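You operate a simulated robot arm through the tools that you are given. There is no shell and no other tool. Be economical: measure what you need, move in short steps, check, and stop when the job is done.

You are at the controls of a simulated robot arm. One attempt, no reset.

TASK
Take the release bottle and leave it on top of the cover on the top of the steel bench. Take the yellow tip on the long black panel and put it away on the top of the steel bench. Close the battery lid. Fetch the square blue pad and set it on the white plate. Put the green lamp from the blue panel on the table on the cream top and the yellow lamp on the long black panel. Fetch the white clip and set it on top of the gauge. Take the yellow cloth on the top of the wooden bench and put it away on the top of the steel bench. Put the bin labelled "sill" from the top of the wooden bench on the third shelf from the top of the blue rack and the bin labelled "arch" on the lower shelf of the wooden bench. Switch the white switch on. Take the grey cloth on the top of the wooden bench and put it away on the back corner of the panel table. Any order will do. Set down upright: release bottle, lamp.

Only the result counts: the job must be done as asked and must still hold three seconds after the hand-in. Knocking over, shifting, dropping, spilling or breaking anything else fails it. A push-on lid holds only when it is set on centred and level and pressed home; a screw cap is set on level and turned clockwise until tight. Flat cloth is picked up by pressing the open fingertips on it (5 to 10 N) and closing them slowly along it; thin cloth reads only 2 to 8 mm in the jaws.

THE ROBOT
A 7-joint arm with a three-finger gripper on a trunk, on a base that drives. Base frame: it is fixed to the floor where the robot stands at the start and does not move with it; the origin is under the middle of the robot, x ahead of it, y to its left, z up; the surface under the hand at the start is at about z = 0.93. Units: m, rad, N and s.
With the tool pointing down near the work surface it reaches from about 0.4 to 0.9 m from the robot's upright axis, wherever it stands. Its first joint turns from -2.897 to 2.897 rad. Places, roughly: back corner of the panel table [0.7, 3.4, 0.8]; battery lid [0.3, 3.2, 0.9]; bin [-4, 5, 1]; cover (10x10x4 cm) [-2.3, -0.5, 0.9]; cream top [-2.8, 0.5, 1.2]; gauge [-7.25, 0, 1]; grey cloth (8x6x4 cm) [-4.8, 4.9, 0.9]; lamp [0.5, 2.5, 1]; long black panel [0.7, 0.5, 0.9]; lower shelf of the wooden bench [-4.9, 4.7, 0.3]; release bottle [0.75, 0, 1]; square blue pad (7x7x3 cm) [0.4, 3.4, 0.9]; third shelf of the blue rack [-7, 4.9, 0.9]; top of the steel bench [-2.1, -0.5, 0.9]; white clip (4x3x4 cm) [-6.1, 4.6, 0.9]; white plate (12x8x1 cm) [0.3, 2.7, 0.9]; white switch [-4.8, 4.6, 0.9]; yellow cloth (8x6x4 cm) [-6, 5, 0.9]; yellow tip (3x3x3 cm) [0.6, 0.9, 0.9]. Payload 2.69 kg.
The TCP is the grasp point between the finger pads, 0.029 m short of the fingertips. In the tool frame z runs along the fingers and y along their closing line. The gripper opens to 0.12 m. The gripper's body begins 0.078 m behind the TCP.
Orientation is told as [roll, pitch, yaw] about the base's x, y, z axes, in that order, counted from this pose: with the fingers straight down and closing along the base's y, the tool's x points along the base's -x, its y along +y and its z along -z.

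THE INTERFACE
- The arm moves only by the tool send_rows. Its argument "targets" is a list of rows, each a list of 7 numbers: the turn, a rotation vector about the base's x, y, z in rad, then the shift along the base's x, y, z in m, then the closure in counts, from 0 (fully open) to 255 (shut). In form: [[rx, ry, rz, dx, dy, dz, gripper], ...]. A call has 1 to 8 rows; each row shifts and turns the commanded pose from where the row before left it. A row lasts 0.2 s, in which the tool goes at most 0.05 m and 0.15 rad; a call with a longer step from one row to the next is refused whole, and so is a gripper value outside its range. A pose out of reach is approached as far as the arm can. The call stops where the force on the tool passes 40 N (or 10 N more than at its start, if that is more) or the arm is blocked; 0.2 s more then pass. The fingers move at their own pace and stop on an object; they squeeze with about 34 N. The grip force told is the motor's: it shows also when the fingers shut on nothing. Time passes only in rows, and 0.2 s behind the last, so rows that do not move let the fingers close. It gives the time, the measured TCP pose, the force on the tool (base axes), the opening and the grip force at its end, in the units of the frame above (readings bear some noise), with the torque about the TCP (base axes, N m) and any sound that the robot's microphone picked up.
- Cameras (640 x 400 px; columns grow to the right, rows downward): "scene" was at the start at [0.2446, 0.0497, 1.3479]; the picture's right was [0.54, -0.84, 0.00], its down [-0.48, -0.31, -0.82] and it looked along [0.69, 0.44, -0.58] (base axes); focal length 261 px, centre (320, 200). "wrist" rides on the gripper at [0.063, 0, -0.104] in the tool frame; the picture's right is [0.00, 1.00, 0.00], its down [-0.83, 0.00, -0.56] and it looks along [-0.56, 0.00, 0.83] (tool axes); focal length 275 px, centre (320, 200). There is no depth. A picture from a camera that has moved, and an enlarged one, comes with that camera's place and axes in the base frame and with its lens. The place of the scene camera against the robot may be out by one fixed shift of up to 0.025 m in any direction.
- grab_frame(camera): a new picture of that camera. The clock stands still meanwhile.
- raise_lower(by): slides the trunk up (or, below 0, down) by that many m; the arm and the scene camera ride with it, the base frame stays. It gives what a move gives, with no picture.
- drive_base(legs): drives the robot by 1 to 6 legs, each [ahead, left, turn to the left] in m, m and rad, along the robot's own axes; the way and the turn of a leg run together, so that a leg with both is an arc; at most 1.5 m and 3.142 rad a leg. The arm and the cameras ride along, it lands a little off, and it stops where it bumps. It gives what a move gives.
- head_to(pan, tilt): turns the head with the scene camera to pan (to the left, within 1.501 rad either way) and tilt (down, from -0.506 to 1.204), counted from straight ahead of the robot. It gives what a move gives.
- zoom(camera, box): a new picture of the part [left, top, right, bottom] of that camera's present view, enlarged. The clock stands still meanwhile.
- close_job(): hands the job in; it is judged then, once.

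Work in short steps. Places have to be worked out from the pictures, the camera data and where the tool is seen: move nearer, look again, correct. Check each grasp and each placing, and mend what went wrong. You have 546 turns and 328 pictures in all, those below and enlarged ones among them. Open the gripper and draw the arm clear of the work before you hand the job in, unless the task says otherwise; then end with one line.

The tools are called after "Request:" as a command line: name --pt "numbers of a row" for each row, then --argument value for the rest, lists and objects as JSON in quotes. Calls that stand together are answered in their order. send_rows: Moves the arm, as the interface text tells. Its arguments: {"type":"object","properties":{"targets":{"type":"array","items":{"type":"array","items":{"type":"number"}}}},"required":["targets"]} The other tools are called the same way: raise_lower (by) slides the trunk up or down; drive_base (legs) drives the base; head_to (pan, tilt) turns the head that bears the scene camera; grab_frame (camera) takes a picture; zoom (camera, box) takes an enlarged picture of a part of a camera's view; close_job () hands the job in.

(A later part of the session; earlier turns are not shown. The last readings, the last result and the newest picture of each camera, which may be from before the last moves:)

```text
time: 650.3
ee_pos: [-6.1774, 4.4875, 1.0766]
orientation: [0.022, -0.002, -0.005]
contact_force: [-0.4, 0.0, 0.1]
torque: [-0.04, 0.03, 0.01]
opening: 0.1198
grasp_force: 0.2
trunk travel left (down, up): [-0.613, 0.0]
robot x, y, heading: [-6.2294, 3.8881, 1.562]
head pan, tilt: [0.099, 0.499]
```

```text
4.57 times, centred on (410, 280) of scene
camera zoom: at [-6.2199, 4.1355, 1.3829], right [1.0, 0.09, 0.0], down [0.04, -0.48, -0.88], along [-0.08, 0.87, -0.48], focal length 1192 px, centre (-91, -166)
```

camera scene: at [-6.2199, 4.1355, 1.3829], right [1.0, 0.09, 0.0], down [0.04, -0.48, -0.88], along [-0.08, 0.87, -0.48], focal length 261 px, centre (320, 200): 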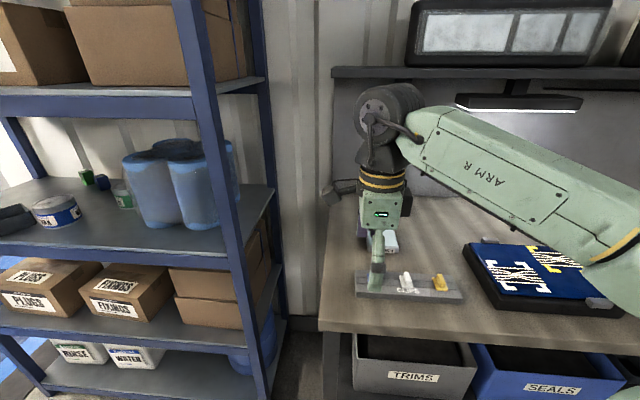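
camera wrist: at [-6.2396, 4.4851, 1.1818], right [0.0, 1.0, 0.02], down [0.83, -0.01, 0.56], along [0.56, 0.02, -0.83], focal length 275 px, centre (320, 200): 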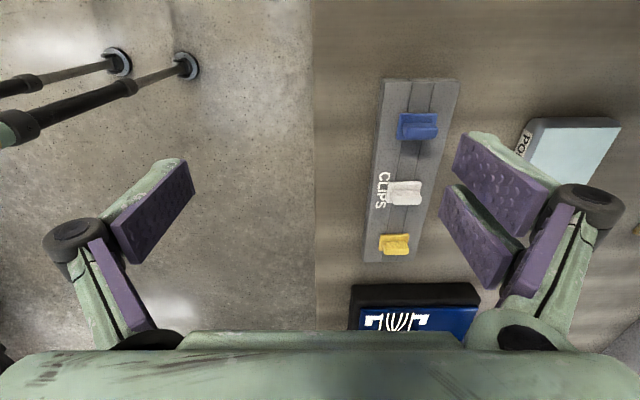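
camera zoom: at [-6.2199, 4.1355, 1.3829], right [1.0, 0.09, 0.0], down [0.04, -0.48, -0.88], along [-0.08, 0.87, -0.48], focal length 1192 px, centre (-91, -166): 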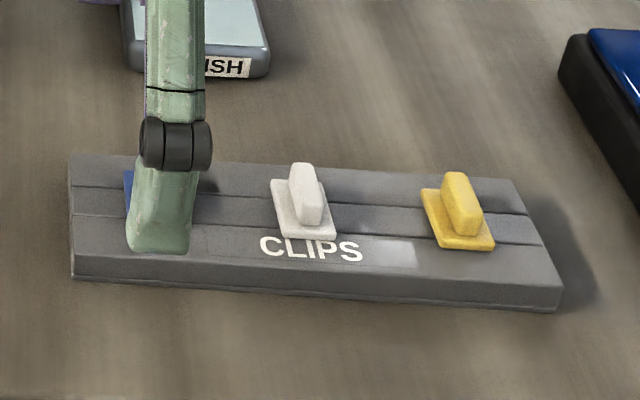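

The clip has a thin upright fin along y. I turn the hand to close along x and move over it.

Request:
send_rows --pt "0 0 0.145 0.02 0.02 0 0" --pt "0 0 0.145 0.02 0.02 0 0" --pt "0 0 0.145 0.02 0.02 0 0" --pt "0 0 0.145 0.02 0.01 0 0" --pt "0 0 0.145 0.006 0.01 0 0" --pt "0 0 0.145 0 0.01 0 0" --pt "0 0 0.145 0 0 0 100" --pt "0 0 0.145 0 0 0 100"

Request:
send_rows --pt "0 0 0.145 0 0 -0.02 100" --pt "0 0 0.145 0 0 -0.02 100" --pt "0 0 0.12 0 0 -0.02 100" --pt "0 0 0 0 0 0 100"

Request:
grab_frame --camera "wrist"

```text
time: 652.1
ee_pos: [-6.09, 4.577, 1.0778]
orientation: [0.024, -0.002, 1.158]
contact_force: [-0.8, -0.3, 0.0]
torque: [0.01, -0.02, -0.01]
opening: 0.0758
grasp_force: 0.9
trunk travel left (down, up): [-0.613, 0.0]
robot x, y, heading: [-6.2255, 3.8839, 1.553]
head pan, tilt: [0.099, 0.499]
```

```text
time: 653.1
ee_pos: [-6.09, 4.5763, 1.0177]
orientation: [0.023, -0.002, 1.567]
contact_force: [0.6, -0.4, -0.2]
torque: [0.02, -0.03, 0.01]
opening: 0.0732
grasp_force: 0.1
trunk travel left (down, up): [-0.613, 0.0]
robot x, y, heading: [-6.2285, 3.8882, 1.557]
head pan, tilt: [0.099, 0.499]
```

```text
99 pictures are left
camera wrist: at [-6.0875, 4.5139, 1.1224], right [-1.0, 0.0, 0.02], down [0.01, 0.83, 0.56], along [-0.02, 0.56, -0.83], focal length 275 px, centre (320, 200)
```

wrist: 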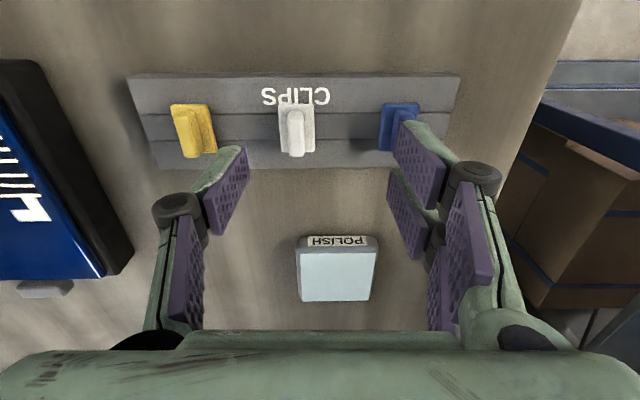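

The fin is at about [-6.076,4.582]. I narrow the fingers to 35 mm and descend around it.

Request:
send_rows --pt "0 0 0 0.014 0.005 0 180" --pt "0 0 0 0 0 0 180" --pt "0 0 0 0 0 0 180" --pt "0 0 0 0 0 -0.02 180" --pt "0 0 0 0 0 -0.01 180" --pt "0 0 0 0 0 0 180"

Request:
grab_frame --camera "wrist"

```text
time: 654.5
ee_pos: [-6.076, 4.582, 0.9881]
orientation: [0.023, -0.001, 1.565]
contact_force: [0.0, 0.2, 0.8]
torque: [-0.02, 0.02, 0.0]
opening: 0.0354
grasp_force: 0.1
trunk travel left (down, up): [-0.613, 0.0]
robot x, y, heading: [-6.2275, 3.8861, 1.56]
head pan, tilt: [0.099, 0.499]
```

```text
98 pictures are left
camera wrist: at [-6.0737, 4.5187, 1.0922], right [-1.0, 0.0, 0.02], down [0.01, 0.83, 0.56], along [-0.02, 0.56, -0.83], focal length 275 px, centre (320, 200)
```

wrist: 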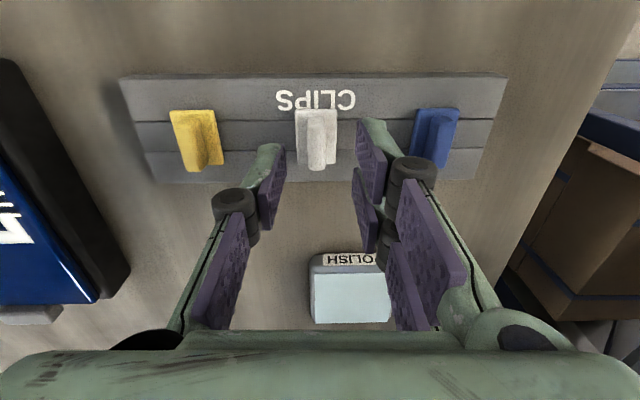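

Request:
send_rows --pt "0 0 0 0 0 -0.012 180" --pt "0 0 0 0 0 -0.006 180" --pt "0 0 0 0 0 -0.004 180" --pt "0 0 0 0 0 -0.003 180"

Request:
grab_frame --camera "wrist"

```text
time: 655.5
ee_pos: [-6.076, 4.5805, 0.963]
orientation: [0.023, -0.002, 1.565]
contact_force: [0.1, -0.1, 1.1]
torque: [-0.02, -0.01, -0.03]
opening: 0.0353
grasp_force: 0.0
trunk travel left (down, up): [-0.613, 0.0]
robot x, y, heading: [-6.2295, 3.8858, 1.561]
head pan, tilt: [0.099, 0.499]
```

```text
97 pictures are left
camera wrist: at [-6.0739, 4.5189, 1.0666], right [-1.0, 0.0, 0.02], down [0.01, 0.83, 0.56], along [-0.02, 0.56, -0.83], focal length 275 px, centre (320, 200)
```

wrist: 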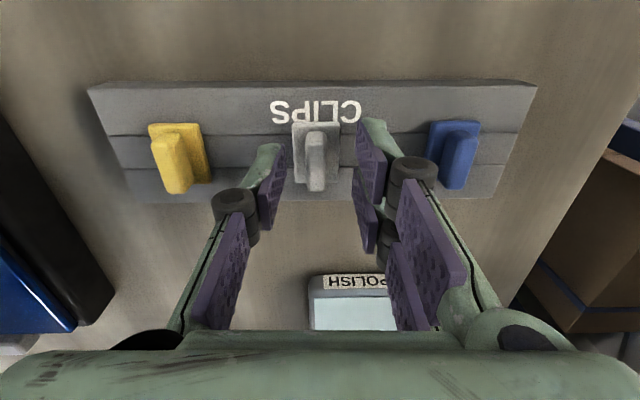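

Request:
send_rows --pt "0 0 0 0 0.002 0 220" --pt "0 0 0 0 0 0 255" --pt "0 0 0 0 0 0 255" --pt "0 0 0 0 0 0 255"

Request:
send_rows --pt "0 0 0 0 0 0.02 255" --pt "0 0 0 0 0 0.03 255" --pt "0 0 0 0 -0.03 0.03 255" --pt "0 0 0 0 -0.04 0.02 255" --pt "0 0 0 0 0 0 255"

Request:
grab_frame --camera "wrist"

```text
time: 656.5
ee_pos: [-6.0757, 4.584, 0.9626]
orientation: [0.022, -0.002, 1.567]
contact_force: [-1.4, 0.4, 0.3]
torque: [-0.01, -0.02, 0.02]
opening: 0.0098
grasp_force: 33.9
trunk travel left (down, up): [-0.613, 0.0]
robot x, y, heading: [-6.2258, 3.8852, 1.561]
head pan, tilt: [0.099, 0.499]
```

```text
time: 657.7
ee_pos: [-6.0763, 4.514, 1.0629]
orientation: [0.024, -0.002, 1.566]
contact_force: [0.2, -0.4, 0.3]
torque: [-0.02, 0.01, 0.03]
opening: 0.0098
grasp_force: 34.1
trunk travel left (down, up): [-0.613, 0.0]
robot x, y, heading: [-6.2285, 3.8861, 1.559]
head pan, tilt: [0.099, 0.499]
```

```text
96 pictures are left
camera wrist: at [-6.0744, 4.4514, 1.1668], right [-1.0, 0.0, 0.02], down [0.01, 0.83, 0.56], along [-0.02, 0.56, -0.83], focal length 275 px, centre (320, 200)
```

wrist: 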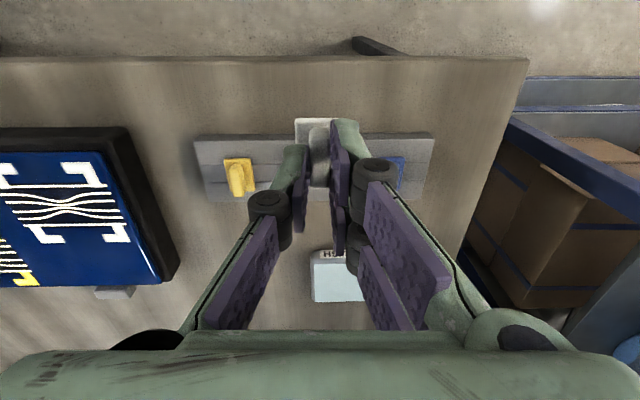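

Clip in hand. I back away, turn west and look toward the gauge.

Request:
drive_base --legs '[[-0.65, 0, 0], [0, 0, 1.57]]'

Request:
head_to --pan 1.0 --tilt 0.35

Request:
grab_frame --camera "scene"

```text
time: 665.3
ee_pos: [-6.8646, 3.3696, 1.0623]
orientation: [0.023, -0.001, -3.12]
contact_force: [-0.2, 0.1, -0.2]
torque: [0.01, 0.0, 0.0]
opening: 0.0096
grasp_force: 33.9
trunk travel left (down, up): [-0.613, 0.0]
robot x, y, heading: [-6.2346, 3.2323, -3.129]
head pan, tilt: [0.099, 0.499]
```

```text
time: 666.5
ee_pos: [-6.8638, 3.3687, 1.0627]
orientation: [0.023, -0.002, -3.119]
contact_force: [1.3, -0.1, -0.4]
torque: [0.05, 0.03, -0.01]
opening: 0.01
grasp_force: 33.7
trunk travel left (down, up): [-0.613, 0.0]
robot x, y, heading: [-6.2335, 3.2347, -3.121]
head pan, tilt: [1.0, 0.351]
```

```text
95 pictures are left
camera scene: at [-6.4231, 3.156, 1.3967], right [-0.85, 0.53, 0.0], down [0.18, 0.29, -0.94], along [-0.49, -0.8, -0.34], focal length 261 px, centre (320, 200)
```

scene: 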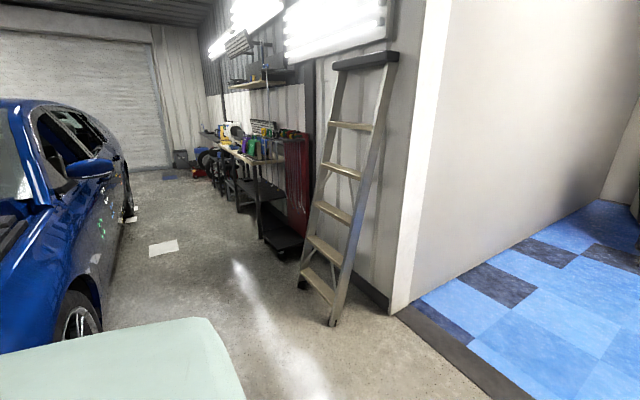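

The corridor between the car (x≥-5.8, mirror -6.0) and the ladder/bench (x≤-7.1) is free. I drive down it at x≈-6.5.

Request:
drive_base --legs '[[0, 0, 1.55], [0.3, -0.27, 0], [1.3, 0, 0], [0.5, 0, 0]]'

Request:
head_to --pan -0.5 --tilt 0.4

Request:
grab_frame --camera "scene"

```text
time: 681.9
ee_pos: [-6.6169, 0.4841, 1.0604]
orientation: [0.023, -0.003, -1.555]
contact_force: [0.3, -0.1, -0.7]
torque: [0.01, -0.02, 0.02]
opening: 0.0099
grasp_force: 34.5
trunk travel left (down, up): [-0.613, 0.0]
robot x, y, heading: [-6.4776, 1.1169, -1.563]
head pan, tilt: [1.0, 0.351]
```

```text
time: 683.5
ee_pos: [-6.6168, 0.4853, 1.0614]
orientation: [0.021, -0.002, -1.555]
contact_force: [0.3, -0.8, 0.9]
torque: [0.01, 0.04, 0.01]
opening: 0.0097
grasp_force: 34.4
trunk travel left (down, up): [-0.613, 0.0]
robot x, y, heading: [-6.4827, 1.1168, -1.561]
head pan, tilt: [-0.499, 0.4]
```

```text
94 pictures are left
camera scene: at [-6.5071, 0.881, 1.3922], right [-0.88, 0.47, 0.0], down [0.18, 0.34, -0.92], along [-0.43, -0.81, -0.39], focal length 261 px, centre (320, 200)
```

scene: 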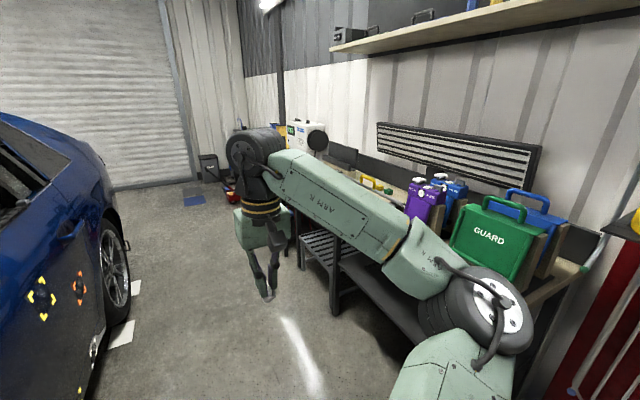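

Request:
drive_base --legs '[[0.75, 0.1, 0]]'

Request:
head_to --pan -1.1 --tilt 0.5

Request:
grab_frame --camera "scene"

```text
time: 687.6
ee_pos: [-6.4917, -0.272, 1.0626]
orientation: [0.023, -0.002, -1.54]
contact_force: [-0.4, 0.3, 0.0]
torque: [0.01, 0.01, 0.01]
opening: 0.0098
grasp_force: 34.3
trunk travel left (down, up): [-0.613, 0.0]
robot x, y, heading: [-6.3624, 0.3624, -1.548]
head pan, tilt: [-0.499, 0.4]
```

```text
time: 688.6
ee_pos: [-6.4932, -0.2727, 1.0617]
orientation: [0.022, -0.002, -1.54]
contact_force: [0.6, 0.0, -1.0]
torque: [-0.01, -0.02, 0.0]
opening: 0.0098
grasp_force: 34.6
trunk travel left (down, up): [-0.613, 0.0]
robot x, y, heading: [-6.3636, 0.3622, -1.546]
head pan, tilt: [-1.1, 0.499]
```

```text
93 pictures are left
camera scene: at [-6.426, 0.1639, 1.3831], right [-0.48, 0.88, 0.0], down [0.42, 0.23, -0.88], along [-0.77, -0.42, -0.48], focal length 261 px, centre (320, 200)
```

scene: 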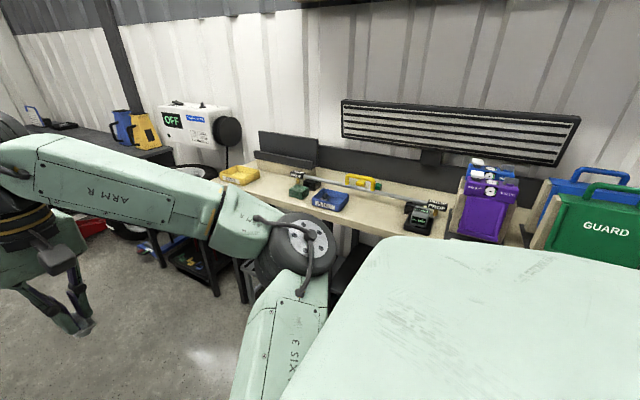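

Request:
zoom --camera "scene" --box '[210, 140, 470, 250]'

```text
2.46 times, centred on (340, 195) of scene
camera zoom: at [-6.426, 0.1639, 1.3831], right [-0.48, 0.88, 0.0], down [0.42, 0.23, -0.88], along [-0.77, -0.42, -0.48], focal length 642 px, centre (271, 212)
```

zoom: 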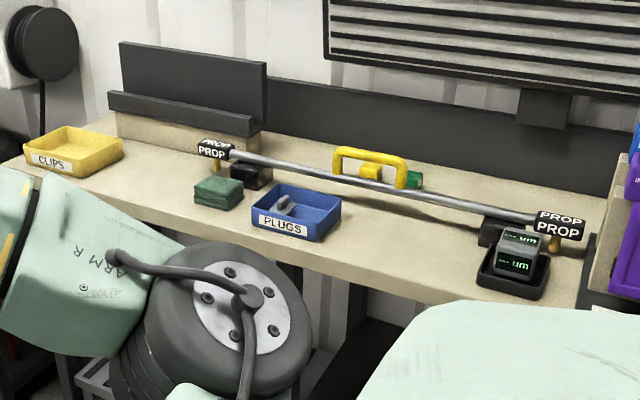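

The gauge (green "µm" display, in a cradle) is near [-7.06,0.11]. I move abreast and turn to face it.

Request:
send_rows --pt "0 0 0 0 0.02 0.02 255" --pt "0 0 0 0 0.02 0.02 255"

Request:
drive_base --legs '[[0.3, 0.08, 0], [0, 0, -1.59]]'

Request:
head_to --pan 0 --tilt 0.55

Request:
grab_frame --camera "scene"

Request:
grab_frame --camera "wrist"

```text
time: 689.2
ee_pos: [-6.4931, -0.2331, 1.1036]
orientation: [0.022, -0.002, -1.539]
contact_force: [0.4, 0.8, -0.6]
torque: [-0.02, -0.03, 0.0]
opening: 0.0097
grasp_force: 33.9
trunk travel left (down, up): [-0.613, 0.0]
robot x, y, heading: [-6.3646, 0.3598, -1.545]
head pan, tilt: [-1.1, 0.499]
```

```text
time: 691.5
ee_pos: [-6.4584, -0.5253, 1.1024]
orientation: [0.023, -0.002, -1.541]
contact_force: [0.6, 0.5, 0.3]
torque: [0.03, 0.01, -0.03]
opening: 0.01
grasp_force: 34.1
trunk travel left (down, up): [-0.613, 0.0]
robot x, y, heading: [-6.3265, 0.0699, -1.548]
head pan, tilt: [-1.1, 0.499]
stopped in leg 2: the robot was blocked; the commanded pose is now the measured one
```

```text
time: 692.8
ee_pos: [-6.4581, -0.5261, 1.1024]
orientation: [0.023, -0.002, -1.542]
contact_force: [0.8, -0.3, -0.5]
torque: [0.01, -0.01, -0.02]
opening: 0.0099
grasp_force: 33.7
trunk travel left (down, up): [-0.613, 0.0]
robot x, y, heading: [-6.3293, 0.0697, -1.547]
head pan, tilt: [0.0, 0.55]
```

```text
91 pictures are left
camera scene: at [-6.308, -0.1763, 1.3785], right [-1.0, -0.02, 0.0], down [-0.01, 0.52, -0.85], along [0.02, -0.85, -0.52], focal length 261 px, centre (320, 200)
```

scene: 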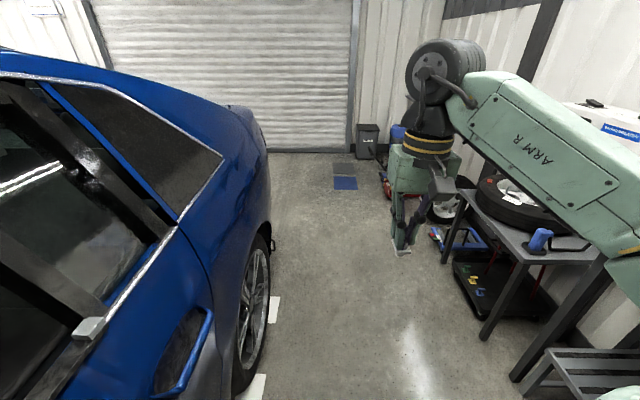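

```text
90 pictures are left
camera wrist: at [-6.4619, -0.4626, 1.207], right [1.0, 0.03, 0.02], down [0.02, -0.83, 0.56], along [0.04, -0.56, -0.83], focal length 275 px, centre (320, 200)
```

wrist: 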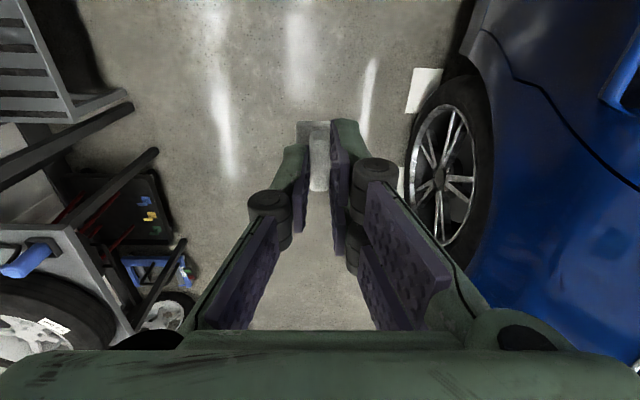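

The base's corner was against the car's side. I shift right (away from the car) and turn again.

Request:
drive_base --legs '[[0, -0.14, 0], [0, 0, -1.59]]'

Request:
grab_frame --camera "scene"

Request:
grab_frame --camera "wrist"

```text
time: 698.5
ee_pos: [-7.0571, 0.2116, 1.1029]
orientation: [0.023, -0.003, 3.142]
contact_force: [0.4, -0.4, -0.4]
torque: [0.02, -0.01, 0.0]
opening: 0.0098
grasp_force: 34.0
trunk travel left (down, up): [-0.613, 0.0]
robot x, y, heading: [-6.4671, 0.063, 3.132]
head pan, tilt: [0.0, 0.55]
```

```text
89 pictures are left
camera scene: at [-6.699, 0.068, 1.3785], right [0.01, 1.0, 0.0], down [0.52, 0.0, -0.85], along [-0.85, 0.01, -0.52], focal length 261 px, centre (320, 200)
```

scene: 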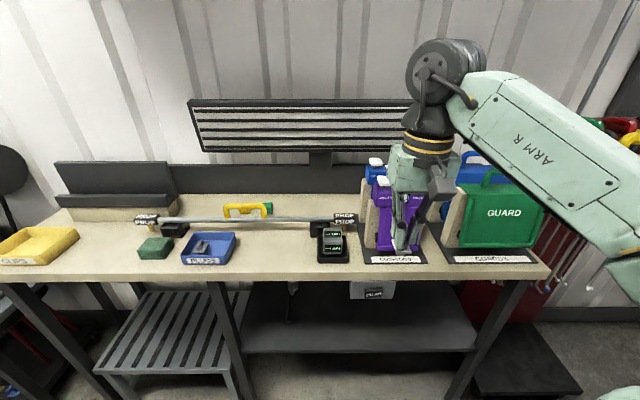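

```text
88 pictures are left
camera wrist: at [-6.9933, 0.2143, 1.207], right [0.0, -1.0, 0.02], down [-0.83, 0.01, 0.56], along [-0.56, -0.02, -0.83], focal length 275 px, centre (320, 200)
```

wrist: 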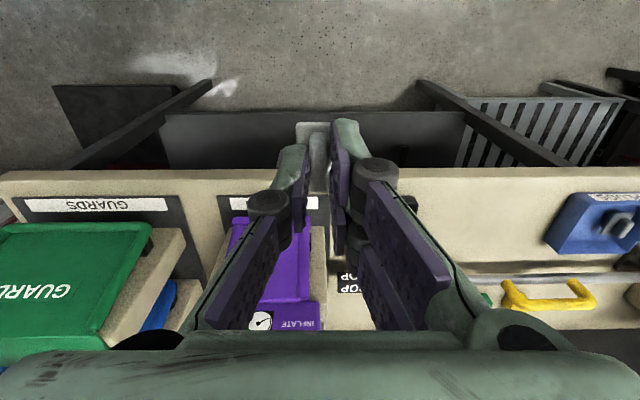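

Request:
zoom --camera "scene" --box '[290, 190, 440, 280]'

Request:
zoom --camera "scene" --box '[130, 190, 360, 280]'

```text
4.27 times, centred on (365, 235) of scene
camera zoom: at [-6.699, 0.068, 1.3785], right [0.01, 1.0, 0.0], down [0.52, 0.0, -0.85], along [-0.85, 0.01, -0.52], focal length 1112 px, centre (128, 51)
```

zoom: 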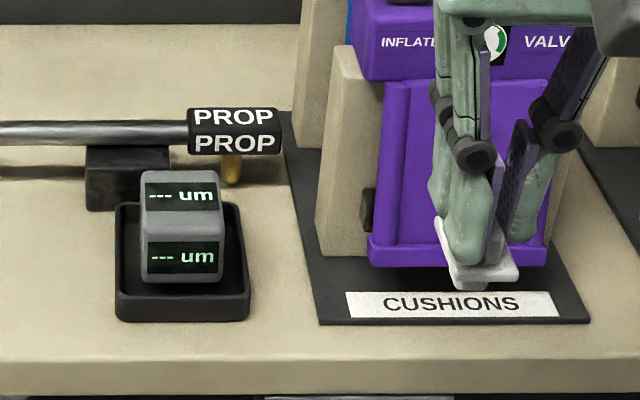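

```text
2.78 times, centred on (245, 235) of scene
camera zoom: at [-6.699, 0.068, 1.3785], right [0.01, 1.0, 0.0], down [0.52, 0.0, -0.85], along [-0.85, 0.01, -0.52], focal length 725 px, centre (529, 103)
```

zoom: 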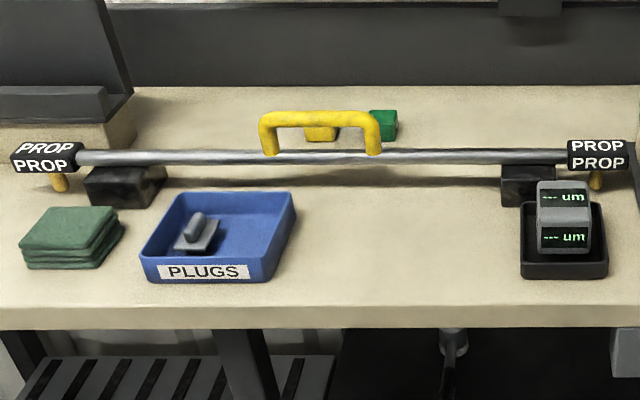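

The device reading "--- um" is the gauge. I move the hand to its left and beyond so the wrist camera sees it.

Request:
send_rows --pt "0 0 0 0 -0.045 0 255" --pt "0 0 0 0 -0.045 0 255" --pt "0 0 0 0 -0.045 0 255" --pt "0 0 0 0 -0.045 0 255" --pt "0 0 0 -0.035 -0.02 0 255" --pt "0 0 0 -0.045 0 0 255" --pt "0 0 0 0 0 0 255"

Request:
grab_frame --camera "wrist"

```text
time: 700.1
ee_pos: [-7.137, 0.0112, 1.1041]
orientation: [0.023, -0.002, 3.142]
contact_force: [0.6, 0.3, -0.4]
torque: [-0.02, 0.0, -0.02]
opening: 0.0099
grasp_force: 34.5
trunk travel left (down, up): [-0.613, 0.0]
robot x, y, heading: [-6.467, 0.066, 3.135]
head pan, tilt: [0.0, 0.55]
```

```text
85 pictures are left
camera wrist: at [-7.0729, 0.0147, 1.2083], right [0.0, -1.0, 0.02], down [-0.83, 0.01, 0.56], along [-0.56, -0.02, -0.83], focal length 275 px, centre (320, 200)
```

wrist: 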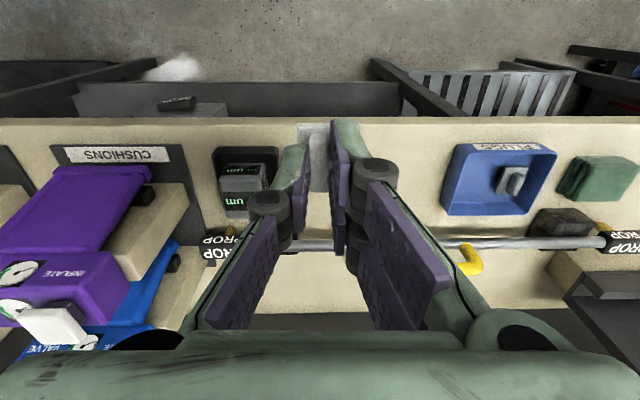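

Gauge top ≈[-7.26,0.108,0.90]. A wooden block stands close on its right, so I turn the hand 90° (closing along x) to keep it slim there.

Request:
send_rows --pt "0 0 -0.145 0 0 0 255" --pt "0 0 -0.145 0 0 0 255" --pt "0 0 -0.145 0 0 0 255" --pt "0 0 -0.145 0 0 0 255" --pt "0 0 -0.145 0 0 0 255" --pt "0 0 -0.145 0 0 0 255" --pt "0 0 -0.145 0 0 0 255" --pt "0 0 -0.145 0 0 0 255"

Request:
send_rows --pt "0 0 -0.145 0 0.02 0 255" --pt "0 0 -0.145 0 0.02 0 255" --pt "0 0 -0.12 0 0.02 0 255" --pt "0 0 0 0 0.0 0 255"

Request:
drive_base --legs '[[0.13, 0, 0]]'

Request:
grab_frame --camera "wrist"

Request:
grab_frame --camera "scene"

```text
time: 701.9
ee_pos: [-7.1363, 0.0116, 1.1011]
orientation: [0.023, -0.001, 1.978]
contact_force: [0.1, 0.2, 0.2]
torque: [-0.02, 0.02, 0.03]
opening: 0.0099
grasp_force: 34.3
trunk travel left (down, up): [-0.613, 0.0]
robot x, y, heading: [-6.4681, 0.0645, 3.138]
head pan, tilt: [0.0, 0.55]
```

```text
time: 702.9
ee_pos: [-7.1352, 0.0707, 1.1037]
orientation: [0.022, 0.0, 1.569]
contact_force: [-0.4, -0.9, -0.9]
torque: [-0.01, 0.02, 0.02]
opening: 0.0099
grasp_force: 33.8
trunk travel left (down, up): [-0.613, 0.0]
robot x, y, heading: [-6.4688, 0.0633, 3.14]
head pan, tilt: [0.0, 0.55]
```

```text
time: 704.2
ee_pos: [-7.2642, 0.0698, 1.1036]
orientation: [0.022, -0.001, 1.572]
contact_force: [-0.5, 0.3, -0.8]
torque: [0.0, 0.02, -0.02]
opening: 0.0097
grasp_force: 33.9
trunk travel left (down, up): [-0.613, 0.0]
robot x, y, heading: [-6.5988, 0.0656, 3.137]
head pan, tilt: [0.0, 0.55]
```

```text
84 pictures are left
camera wrist: at [-7.2616, 0.0082, 1.2072], right [-1.0, -0.01, 0.02], down [0.01, 0.83, 0.56], along [-0.02, 0.56, -0.83], focal length 275 px, centre (320, 200)
```

wrist: 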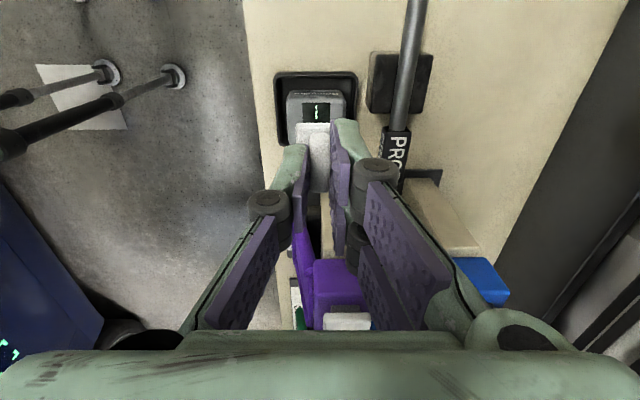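

```text
83 pictures are left
camera scene: at [-6.8277, 0.0684, 1.3782], right [0.01, 1.0, 0.0], down [0.52, 0.0, -0.85], along [-0.85, 0.0, -0.52], focal length 261 px, centre (320, 200)
```

scene: 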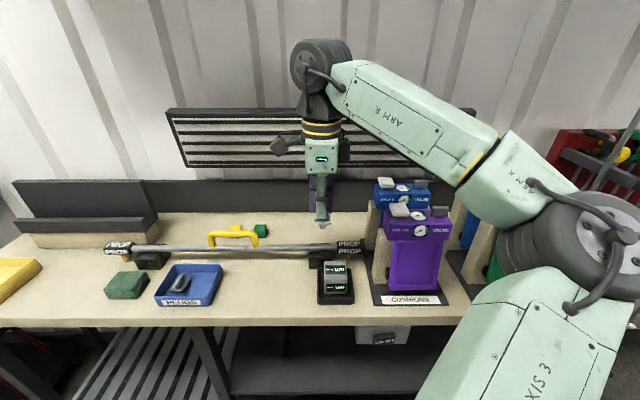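

Gauge centre ≈[-7.264,0.106]. I move over it and descend.

Request:
send_rows --pt "0 0 0 0 0.036 0 255" --pt "0 0 0 0 0 -0.04 255" --pt "0 0 0 0 0 -0.04 255" --pt "0 0 0 0 0 -0.02 255" --pt "0 0 0 0 0 0 255"

Request:
grab_frame --camera "wrist"

Request:
zoom --camera "scene" --box '[240, 180, 440, 320]'

```text
time: 705.4
ee_pos: [-7.2612, 0.1061, 1.0041]
orientation: [0.024, -0.001, 1.573]
contact_force: [0.5, -0.6, 0.5]
torque: [0.04, 0.0, 0.01]
opening: 0.0098
grasp_force: 34.3
trunk travel left (down, up): [-0.613, 0.0]
robot x, y, heading: [-6.5943, 0.0633, 3.136]
head pan, tilt: [0.0, 0.55]
```

```text
82 pictures are left
camera wrist: at [-7.2597, 0.0447, 1.1078], right [-1.0, -0.01, 0.02], down [0.01, 0.83, 0.56], along [-0.02, 0.56, -0.83], focal length 275 px, centre (320, 200)
```

wrist: 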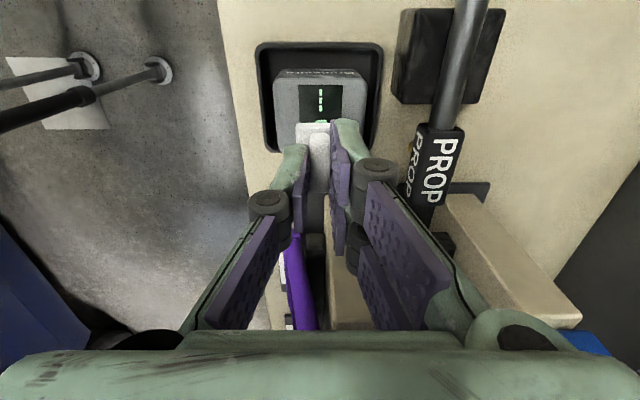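

```text
2.86 times, centred on (340, 250) of scene
camera zoom: at [-6.8268, 0.0683, 1.3785], right [0.01, 1.0, 0.0], down [0.52, 0.0, -0.85], along [-0.85, 0.0, -0.52], focal length 745 px, centre (263, 57)
```

zoom: 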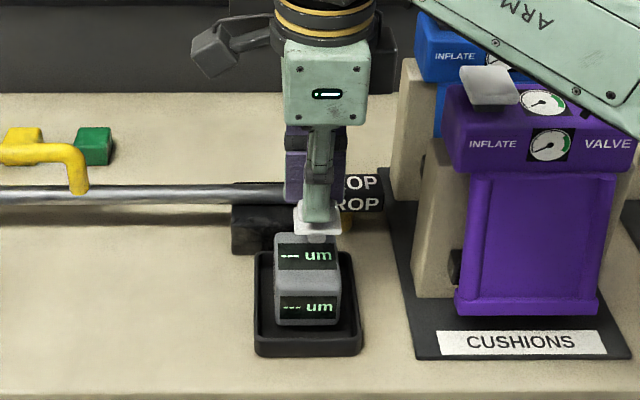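

Aligned. I lower to contact.

Request:
send_rows --pt "0 0 0 0 0 -0.03 255" --pt "0 0 0 0 0 -0.01 255" --pt "0 0 0 0 0 -0.006 255" --pt "0 0 0 0 0 -0.005 255" --pt "0 0 0 0 0 -0.004 255" --pt "0 0 0 0 0 -0.004 255" --pt "0 0 0 0 0 -0.004 255"

```text
time: 706.0
ee_pos: [-7.2625, 0.1061, 0.9721]
orientation: [0.036, -0.001, 1.572]
contact_force: [4.6, -0.3, 21.3]
torque: [0.08, -0.33, 0.01]
opening: 0.0096
grasp_force: 34.1
trunk travel left (down, up): [-0.613, 0.0]
robot x, y, heading: [-6.5974, 0.0664, 3.139]
head pan, tilt: [0.0, 0.55]
stopped in row 3: the force on the tool passed its limit at 50 N (the readings are from after the stop); the commanded pose is now the measured one
```

Contact. I check, then release and rise.

Request:
zoom --camera "scene" --box '[260, 200, 420, 320]'

Request:
send_rows --pt "0 0 0 0 0 0.002 225" --pt "0 0 0 0 0 0 190" --pt "0 0 0 0 0 0 190" --pt "0 0 0 0 0 0 190" --pt "0 0 0 0 0 0.03 190" --pt "0 0 0 0 0 0.04 190" --pt "0 0 0 0 -0.03 0.03 190"

Request:
grab_frame --camera "wrist"

Request:
zoom --camera "scene" --box '[260, 200, 420, 320]'

```text
3.33 times, centred on (340, 260) of scene
camera zoom: at [-6.8247, 0.0684, 1.3791], right [0.01, 1.0, 0.0], down [0.52, 0.0, -0.85], along [-0.85, 0.0, -0.52], focal length 869 px, centre (253, 0)
```

zoom: 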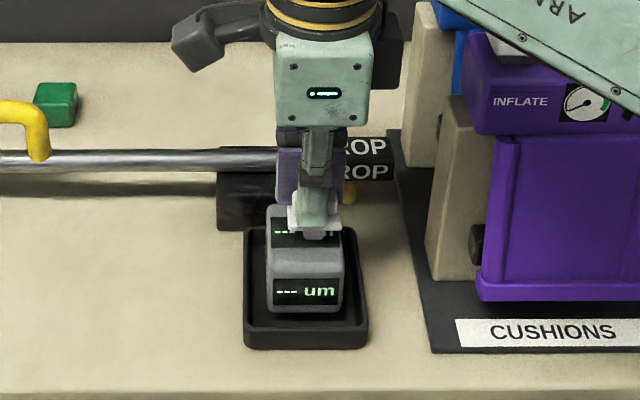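

```text
time: 707.6
ee_pos: [-7.2627, 0.0766, 1.0709]
orientation: [0.031, 0.001, 1.572]
contact_force: [-0.6, -0.6, -0.4]
torque: [0.01, -0.01, -0.02]
opening: 0.0303
grasp_force: 0.0
trunk travel left (down, up): [-0.613, 0.0]
robot x, y, heading: [-6.5946, 0.0634, 3.137]
head pan, tilt: [0.0, 0.55]
```

```text
79 pictures are left
camera wrist: at [-7.2587, 0.0141, 1.1761], right [-1.0, -0.01, 0.03], down [0.01, 0.83, 0.56], along [-0.03, 0.56, -0.83], focal length 275 px, centre (320, 200)
```

wrist: 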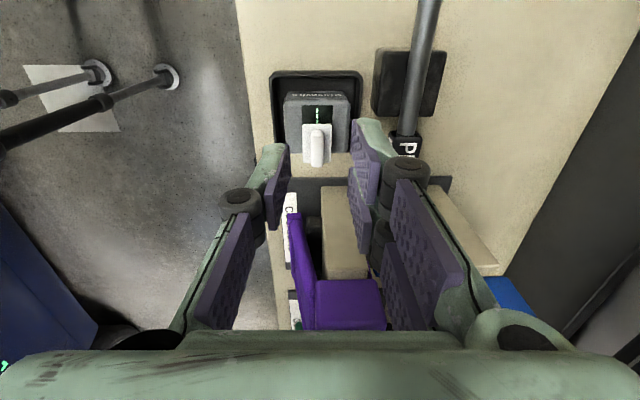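

```text
3.33 times, centred on (340, 260) of scene
camera zoom: at [-6.8266, 0.0678, 1.3785], right [0.01, 1.0, 0.0], down [0.52, 0.0, -0.85], along [-0.85, 0.0, -0.52], focal length 869 px, centre (253, 0)
```

zoom: 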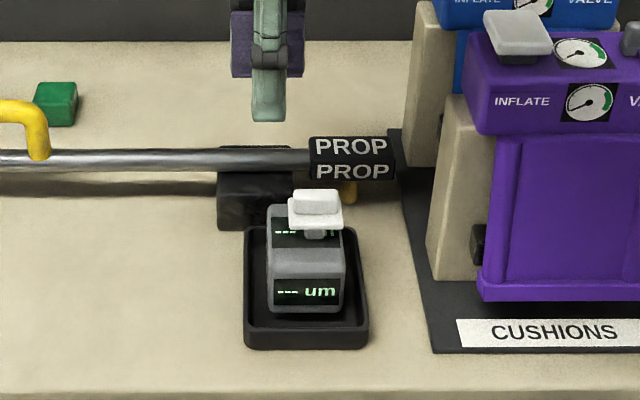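

The clip rests on the gauge. I withdraw, and leave the corridor backwards.

Request:
send_rows --pt "0 0 0 0 -0.03 0.03 190" --pt "0 0 0 0.03 -0.03 0.01 190" --pt "0 0 0 0.04 0 0 190" --pt "0 0 0 0.03 0 0 190"

Request:
drive_base --legs '[[0.0, 0.0, 0], [-0.13, 0, 0], [0, 0, 1.57], [-1.4, -0.03, 0], [-1.4, 0, 0], [-0.4, 0, 0]]'

Request:
head_to --pan 0 --tilt 0.4

```text
time: 708.6
ee_pos: [-7.1638, 0.0171, 1.1115]
orientation: [0.031, -0.002, 1.572]
contact_force: [0.2, -0.4, 0.4]
torque: [-0.01, 0.02, 0.01]
opening: 0.0306
grasp_force: 0.1
trunk travel left (down, up): [-0.613, 0.0]
robot x, y, heading: [-6.5992, 0.0627, 3.138]
head pan, tilt: [0.0, 0.55]
```

```text
time: 729.4
ee_pos: [-6.4436, 2.7024, 1.1108]
orientation: [0.032, 0.001, -3.136]
contact_force: [0.9, 0.0, 1.0]
torque: [-0.03, -0.04, -0.03]
opening: 0.0305
grasp_force: 0.1
trunk travel left (down, up): [-0.613, 0.0]
robot x, y, heading: [-6.4926, 3.2721, -1.573]
head pan, tilt: [0.0, 0.55]
```

```text
time: 730.1
ee_pos: [-6.4436, 2.7012, 1.1113]
orientation: [0.031, 0.001, -3.136]
contact_force: [0.5, -0.4, -0.1]
torque: [-0.01, 0.0, -0.03]
opening: 0.0306
grasp_force: 0.2
trunk travel left (down, up): [-0.613, 0.0]
robot x, y, heading: [-6.494, 3.2736, -1.572]
head pan, tilt: [0.0, 0.4]
```

Next the yellow cloth at the bench's back left. I turn around, square up, and set the hand to yaw 0 with 0.5 rad tilt.

Request:
drive_base --legs '[[0, 0, 3.14], [0.35, -0.55, 0]]'

Request:
send_rows --pt "0 0 0.145 0 0 0 0" --pt "0 0 0.145 0 0 0 0" --pt "0 0 0.145 0 0 0 0" --pt "0 0 0.145 0 0 0 0" --pt "0 0 0.145 0 0 0 0" --pt "0 0 0.145 0 0 0 0" --pt "0 0 0.145 0 0 0 0" --pt "0 0 0.145 0 0 0 0"

Request:
send_rows --pt "0 0 0.145 0 0 0 0" --pt "0 0 0.145 0 0 0 0" --pt "0 0 0.12 0 0 0 0" --pt "0.12 0 0 0 0 0 0" --pt "0.12 0 0 0 0 0 0" --pt "0.12 0 0 0 0 0 0" --pt "0.12 0 0 0 0 0 0" --pt "0 0 0 0 0 0 0"

Request:
grab_frame --camera "scene"

```text
time: 742.4
ee_pos: [-6.0359, 4.2002, 1.1111]
orientation: [0.032, 0.0, 0.033]
contact_force: [0.6, 0.0, -0.1]
torque: [0.03, 0.02, 0.02]
opening: 0.0305
grasp_force: 0.0
trunk travel left (down, up): [-0.613, 0.0]
robot x, y, heading: [-5.9735, 3.6275, 1.6]
head pan, tilt: [0.0, 0.4]
```

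```text
time: 744.1
ee_pos: [-6.0361, 4.2006, 1.1113]
orientation: [0.032, -0.001, 1.196]
contact_force: [0.5, -0.4, 1.0]
torque: [0.0, -0.03, -0.01]
opening: 0.12
grasp_force: 0.1
trunk travel left (down, up): [-0.613, 0.0]
robot x, y, heading: [-5.9716, 3.6324, 1.596]
head pan, tilt: [0.0, 0.4]
```

```text
time: 746.0
ee_pos: [-6.0365, 4.2007, 1.1101]
orientation: [0.017, -0.482, 1.608]
contact_force: [-0.1, 0.6, 0.5]
torque: [-0.01, -0.02, -0.01]
opening: 0.1199
grasp_force: 0.0
trunk travel left (down, up): [-0.613, 0.0]
robot x, y, heading: [-5.9695, 3.6326, 1.595]
head pan, tilt: [0.0, 0.4]
```

```text
77 pictures are left
camera scene: at [-5.9635, 3.8832, 1.3922], right [1.0, 0.03, 0.0], down [0.01, -0.39, -0.92], along [-0.02, 0.92, -0.39], focal length 261 px, centre (320, 200)
```

scene: 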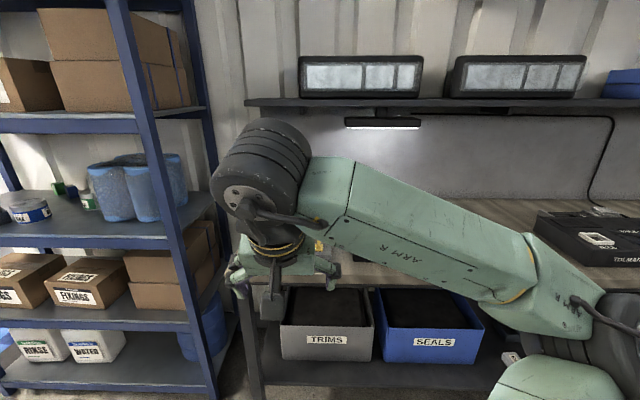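

Request:
drive_base --legs '[[0.4, 0, -0.025]]'

Request:
grab_frame --camera "wrist"

```text
time: 748.5
ee_pos: [-6.0317, 4.6032, 1.1099]
orientation: [0.016, -0.479, 1.585]
contact_force: [-0.3, -0.4, 0.2]
torque: [-0.03, -0.01, 0.04]
opening: 0.1201
grasp_force: 0.1
trunk travel left (down, up): [-0.613, 0.0]
robot x, y, heading: [-5.9781, 4.0353, 1.575]
head pan, tilt: [0.0, 0.4]
```

```text
76 pictures are left
camera wrist: at [-6.0275, 4.4999, 1.174], right [-1.0, -0.03, 0.01], down [0.0, 0.48, 0.88], along [-0.03, 0.88, -0.48], focal length 275 px, centre (320, 200)
```

wrist: 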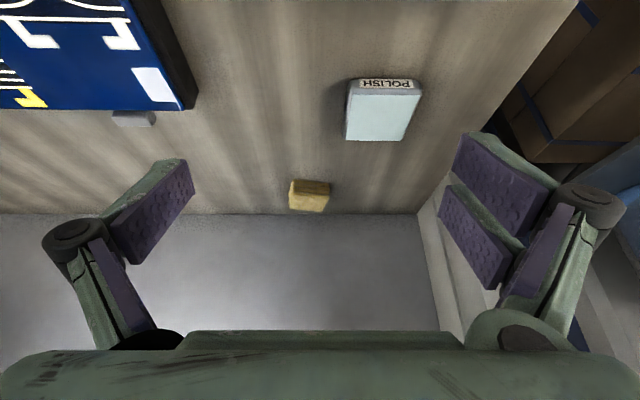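

The yellow folded cloth is near [-6.02,4.96]. I drive 0.1 in and reach over it under the shelf.

Request:
drive_base --legs '[[0.1, 0, 0]]'

Request:
send_rows --pt "0 0 0 0.006 0.03 -0.03 0" --pt "0 0 0 0.006 0.04 -0.02 0" --pt "0 0 0 0 0.045 -0.01 0" --pt "0 0 0 0 0.04 -0.01 0" --pt "0 0 0 0 0.03 -0.03 0" --pt "0 0 0 0 0.03 -0.03 0" --pt "0 0 0 0 0.02 -0.005 0" --pt "0 0 0 0 0 0 0"

Request:
grab_frame --camera "wrist"

```text
time: 749.6
ee_pos: [-6.0328, 4.7052, 1.1105]
orientation: [0.017, -0.481, 1.586]
contact_force: [0.2, 0.7, -0.9]
torque: [-0.06, 0.0, 0.0]
opening: 0.1198
grasp_force: 0.0
trunk travel left (down, up): [-0.613, 0.0]
robot x, y, heading: [-5.9765, 4.1317, 1.578]
head pan, tilt: [0.0, 0.4]
```

```text
time: 751.4
ee_pos: [-6.0199, 4.9405, 0.9741]
orientation: [0.014, -0.481, 1.585]
contact_force: [-0.1, 0.1, -0.1]
torque: [-0.03, 0.0, 0.01]
opening: 0.12
grasp_force: 0.0
trunk travel left (down, up): [-0.613, 0.0]
robot x, y, heading: [-5.9798, 4.1314, 1.576]
head pan, tilt: [0.0, 0.4]
```

```text
75 pictures are left
camera wrist: at [-6.0162, 4.8361, 1.0379], right [-1.0, -0.03, 0.01], down [0.0, 0.48, 0.88], along [-0.03, 0.88, -0.48], focal length 275 px, centre (320, 200)
```

wrist: 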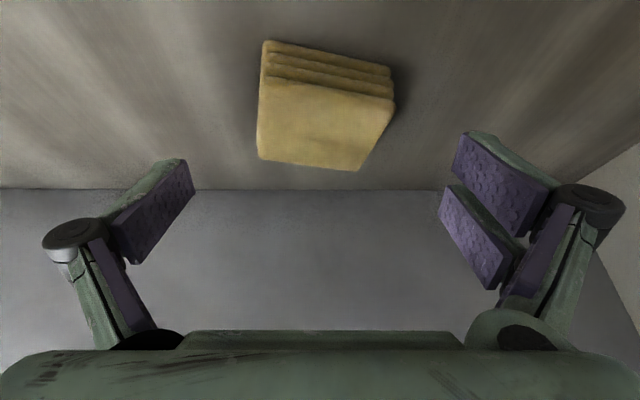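

Centred on the cloth. I descend until the tips nearly touch the bench, then close.

Request:
send_rows --pt "0 0 0 0 -0.004 -0.02 0" --pt "0 0 0 0 0 -0.012 0" --pt "0 0 0 0 0 -0.004 0" --pt "0 0 0 0 0 0 120" --pt "0 0 0 0 0 0 180" --pt "0 0 0 0 0 0 255" --pt "0 0 0 0 0 0 255" --pt "0 0 0 0 0 0 255"

Request:
grab_frame --camera "wrist"

```text
time: 753.2
ee_pos: [-6.0188, 4.9347, 0.9388]
orientation: [0.015, -0.481, 1.586]
contact_force: [0.1, -0.8, 0.3]
torque: [0.04, 0.09, -0.02]
opening: 0.0746
grasp_force: 31.1
trunk travel left (down, up): [-0.613, 0.0]
robot x, y, heading: [-5.9791, 4.1333, 1.577]
head pan, tilt: [0.0, 0.4]
```

```text
74 pictures are left
camera wrist: at [-6.0159, 4.8315, 1.0023], right [-1.0, -0.03, 0.01], down [0.0, 0.48, 0.88], along [-0.03, 0.88, -0.48], focal length 275 px, centre (320, 200)
```

wrist: 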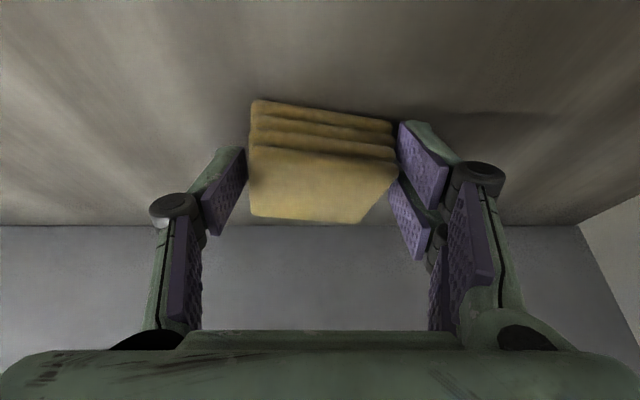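

Cloth gripped (75 mm, 31 N). I lift slightly and draw out.

Request:
send_rows --pt "0 0 0 0 0 0.02 255" --pt "0 0 0 0 -0.02 0.025 255" --pt "0 0 0 0 -0.03 0.025 255" --pt "0 0 0 0 -0.04 0.025 255" --pt "0 0 0 0 -0.045 0.015 255" --pt "0 0 0 0 -0.045 0.015 255" --pt "0 0 0 0 -0.045 0.02 255" --pt "0 0 0 0 -0.03 0 255"

Request:
grab_frame --camera "wrist"

```text
time: 755.0
ee_pos: [-6.0205, 4.6782, 1.0866]
orientation: [0.013, -0.481, 1.585]
contact_force: [0.4, 0.4, -0.7]
torque: [0.0, 0.0, -0.01]
opening: 0.074
grasp_force: 34.4
trunk travel left (down, up): [-0.613, 0.0]
robot x, y, heading: [-5.977, 4.1355, 1.576]
head pan, tilt: [0.0, 0.4]
```

```text
73 pictures are left
camera wrist: at [-6.0159, 4.5739, 1.1495], right [-1.0, -0.03, 0.01], down [0.0, 0.48, 0.88], along [-0.03, 0.88, -0.48], focal length 275 px, centre (320, 200)
```

wrist: 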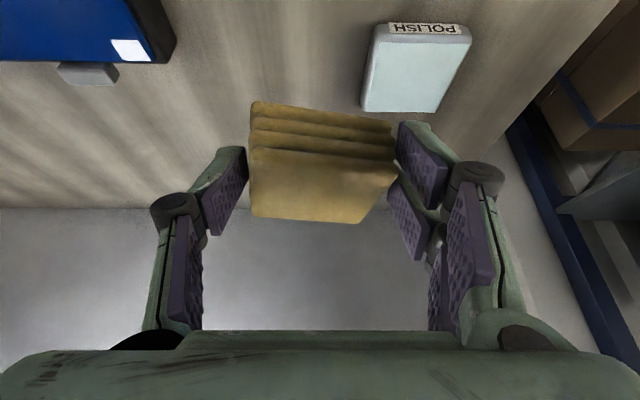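

Held. I drive back east through the corridor to the steel bench.

Request:
drive_base --legs '[[-1.1, 0, 0], [0, 0, -1.575], [1.5, 0, 0], [1.5, 0, 0], [1.5, 0, 0], [0.25, 0, 0]]'

Request:
drive_base --legs '[[0, -1.5, 0], [0, -1.5, 0], [0, -0.4, 0], [0, 0, 3.14]]'

Request:
grab_frame --camera "scene"

```text
time: 766.4
ee_pos: [-5.2493, 3.0695, 1.0861]
orientation: [0.012, -0.483, 0.015]
contact_force: [-0.5, 0.3, -0.4]
torque: [-0.01, 0.0, 0.0]
opening: 0.0715
grasp_force: 34.0
trunk travel left (down, up): [-0.613, 0.0]
robot x, y, heading: [-5.7902, 3.0292, 0.004]
head pan, tilt: [0.0, 0.4]
stopped in leg 3: the robot was blocked; the commanded pose is now the measured one
```

```text
time: 767.2
ee_pos: [-5.2494, 3.0697, 1.0861]
orientation: [0.013, -0.481, 0.014]
contact_force: [0.5, 0.9, 0.7]
torque: [0.0, 0.02, 0.02]
opening: 0.0716
grasp_force: 33.4
trunk travel left (down, up): [-0.613, 0.0]
robot x, y, heading: [-5.7948, 3.0252, 0.003]
head pan, tilt: [0.0, 0.4]
stopped in leg 1: the robot was blocked; the commanded pose is now the measured one
```

```text
72 pictures are left
camera scene: at [-5.5295, 3.0321, 1.3922], right [0.0, -1.0, 0.0], down [-0.39, 0.0, -0.92], along [0.92, 0.0, -0.39], focal length 261 px, centre (320, 200)
```

scene: 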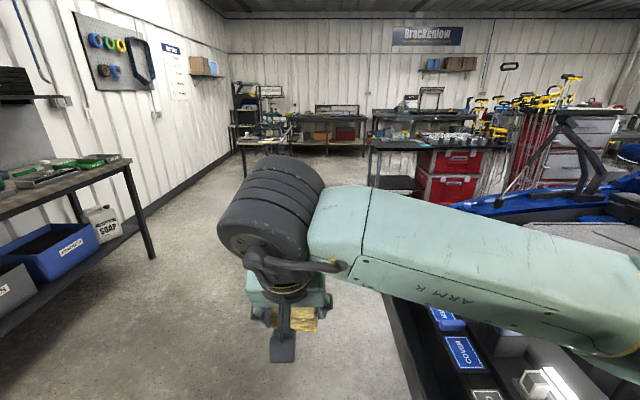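

The base met something at the car's front. I back up and pass farther north (y≈3.5).

Request:
drive_base --legs '[[-0.3, 0, 0], [0, 0.5, 0], [1.2, 0, 0], [1.0, 0, 0], [0.8, -0.5, 0]]'

Request:
grab_frame --camera "scene"

```text
time: 788.1
ee_pos: [-2.5867, 3.0606, 1.0865]
orientation: [0.014, -0.481, 0.0]
contact_force: [0.1, 1.2, -0.7]
torque: [0.04, 0.02, -0.01]
opening: 0.069
grasp_force: 34.1
trunk travel left (down, up): [-0.613, 0.0]
robot x, y, heading: [-3.1338, 3.033, -0.009]
head pan, tilt: [0.0, 0.4]
```

```text
71 pictures are left
camera scene: at [-2.8671, 3.0275, 1.3921], right [-0.01, -1.0, 0.0], down [-0.39, 0.0, -0.92], along [0.92, -0.01, -0.39], focal length 261 px, centre (320, 200)
```

scene: 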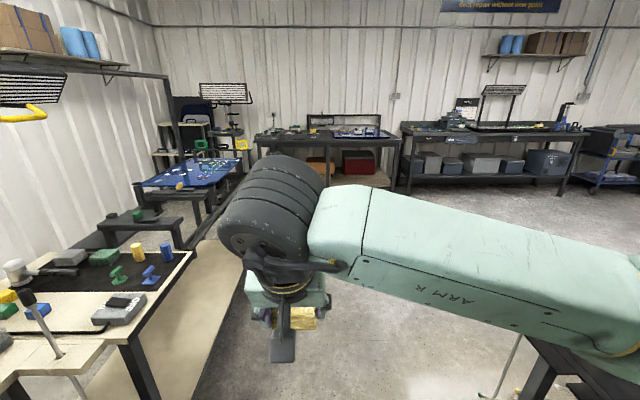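

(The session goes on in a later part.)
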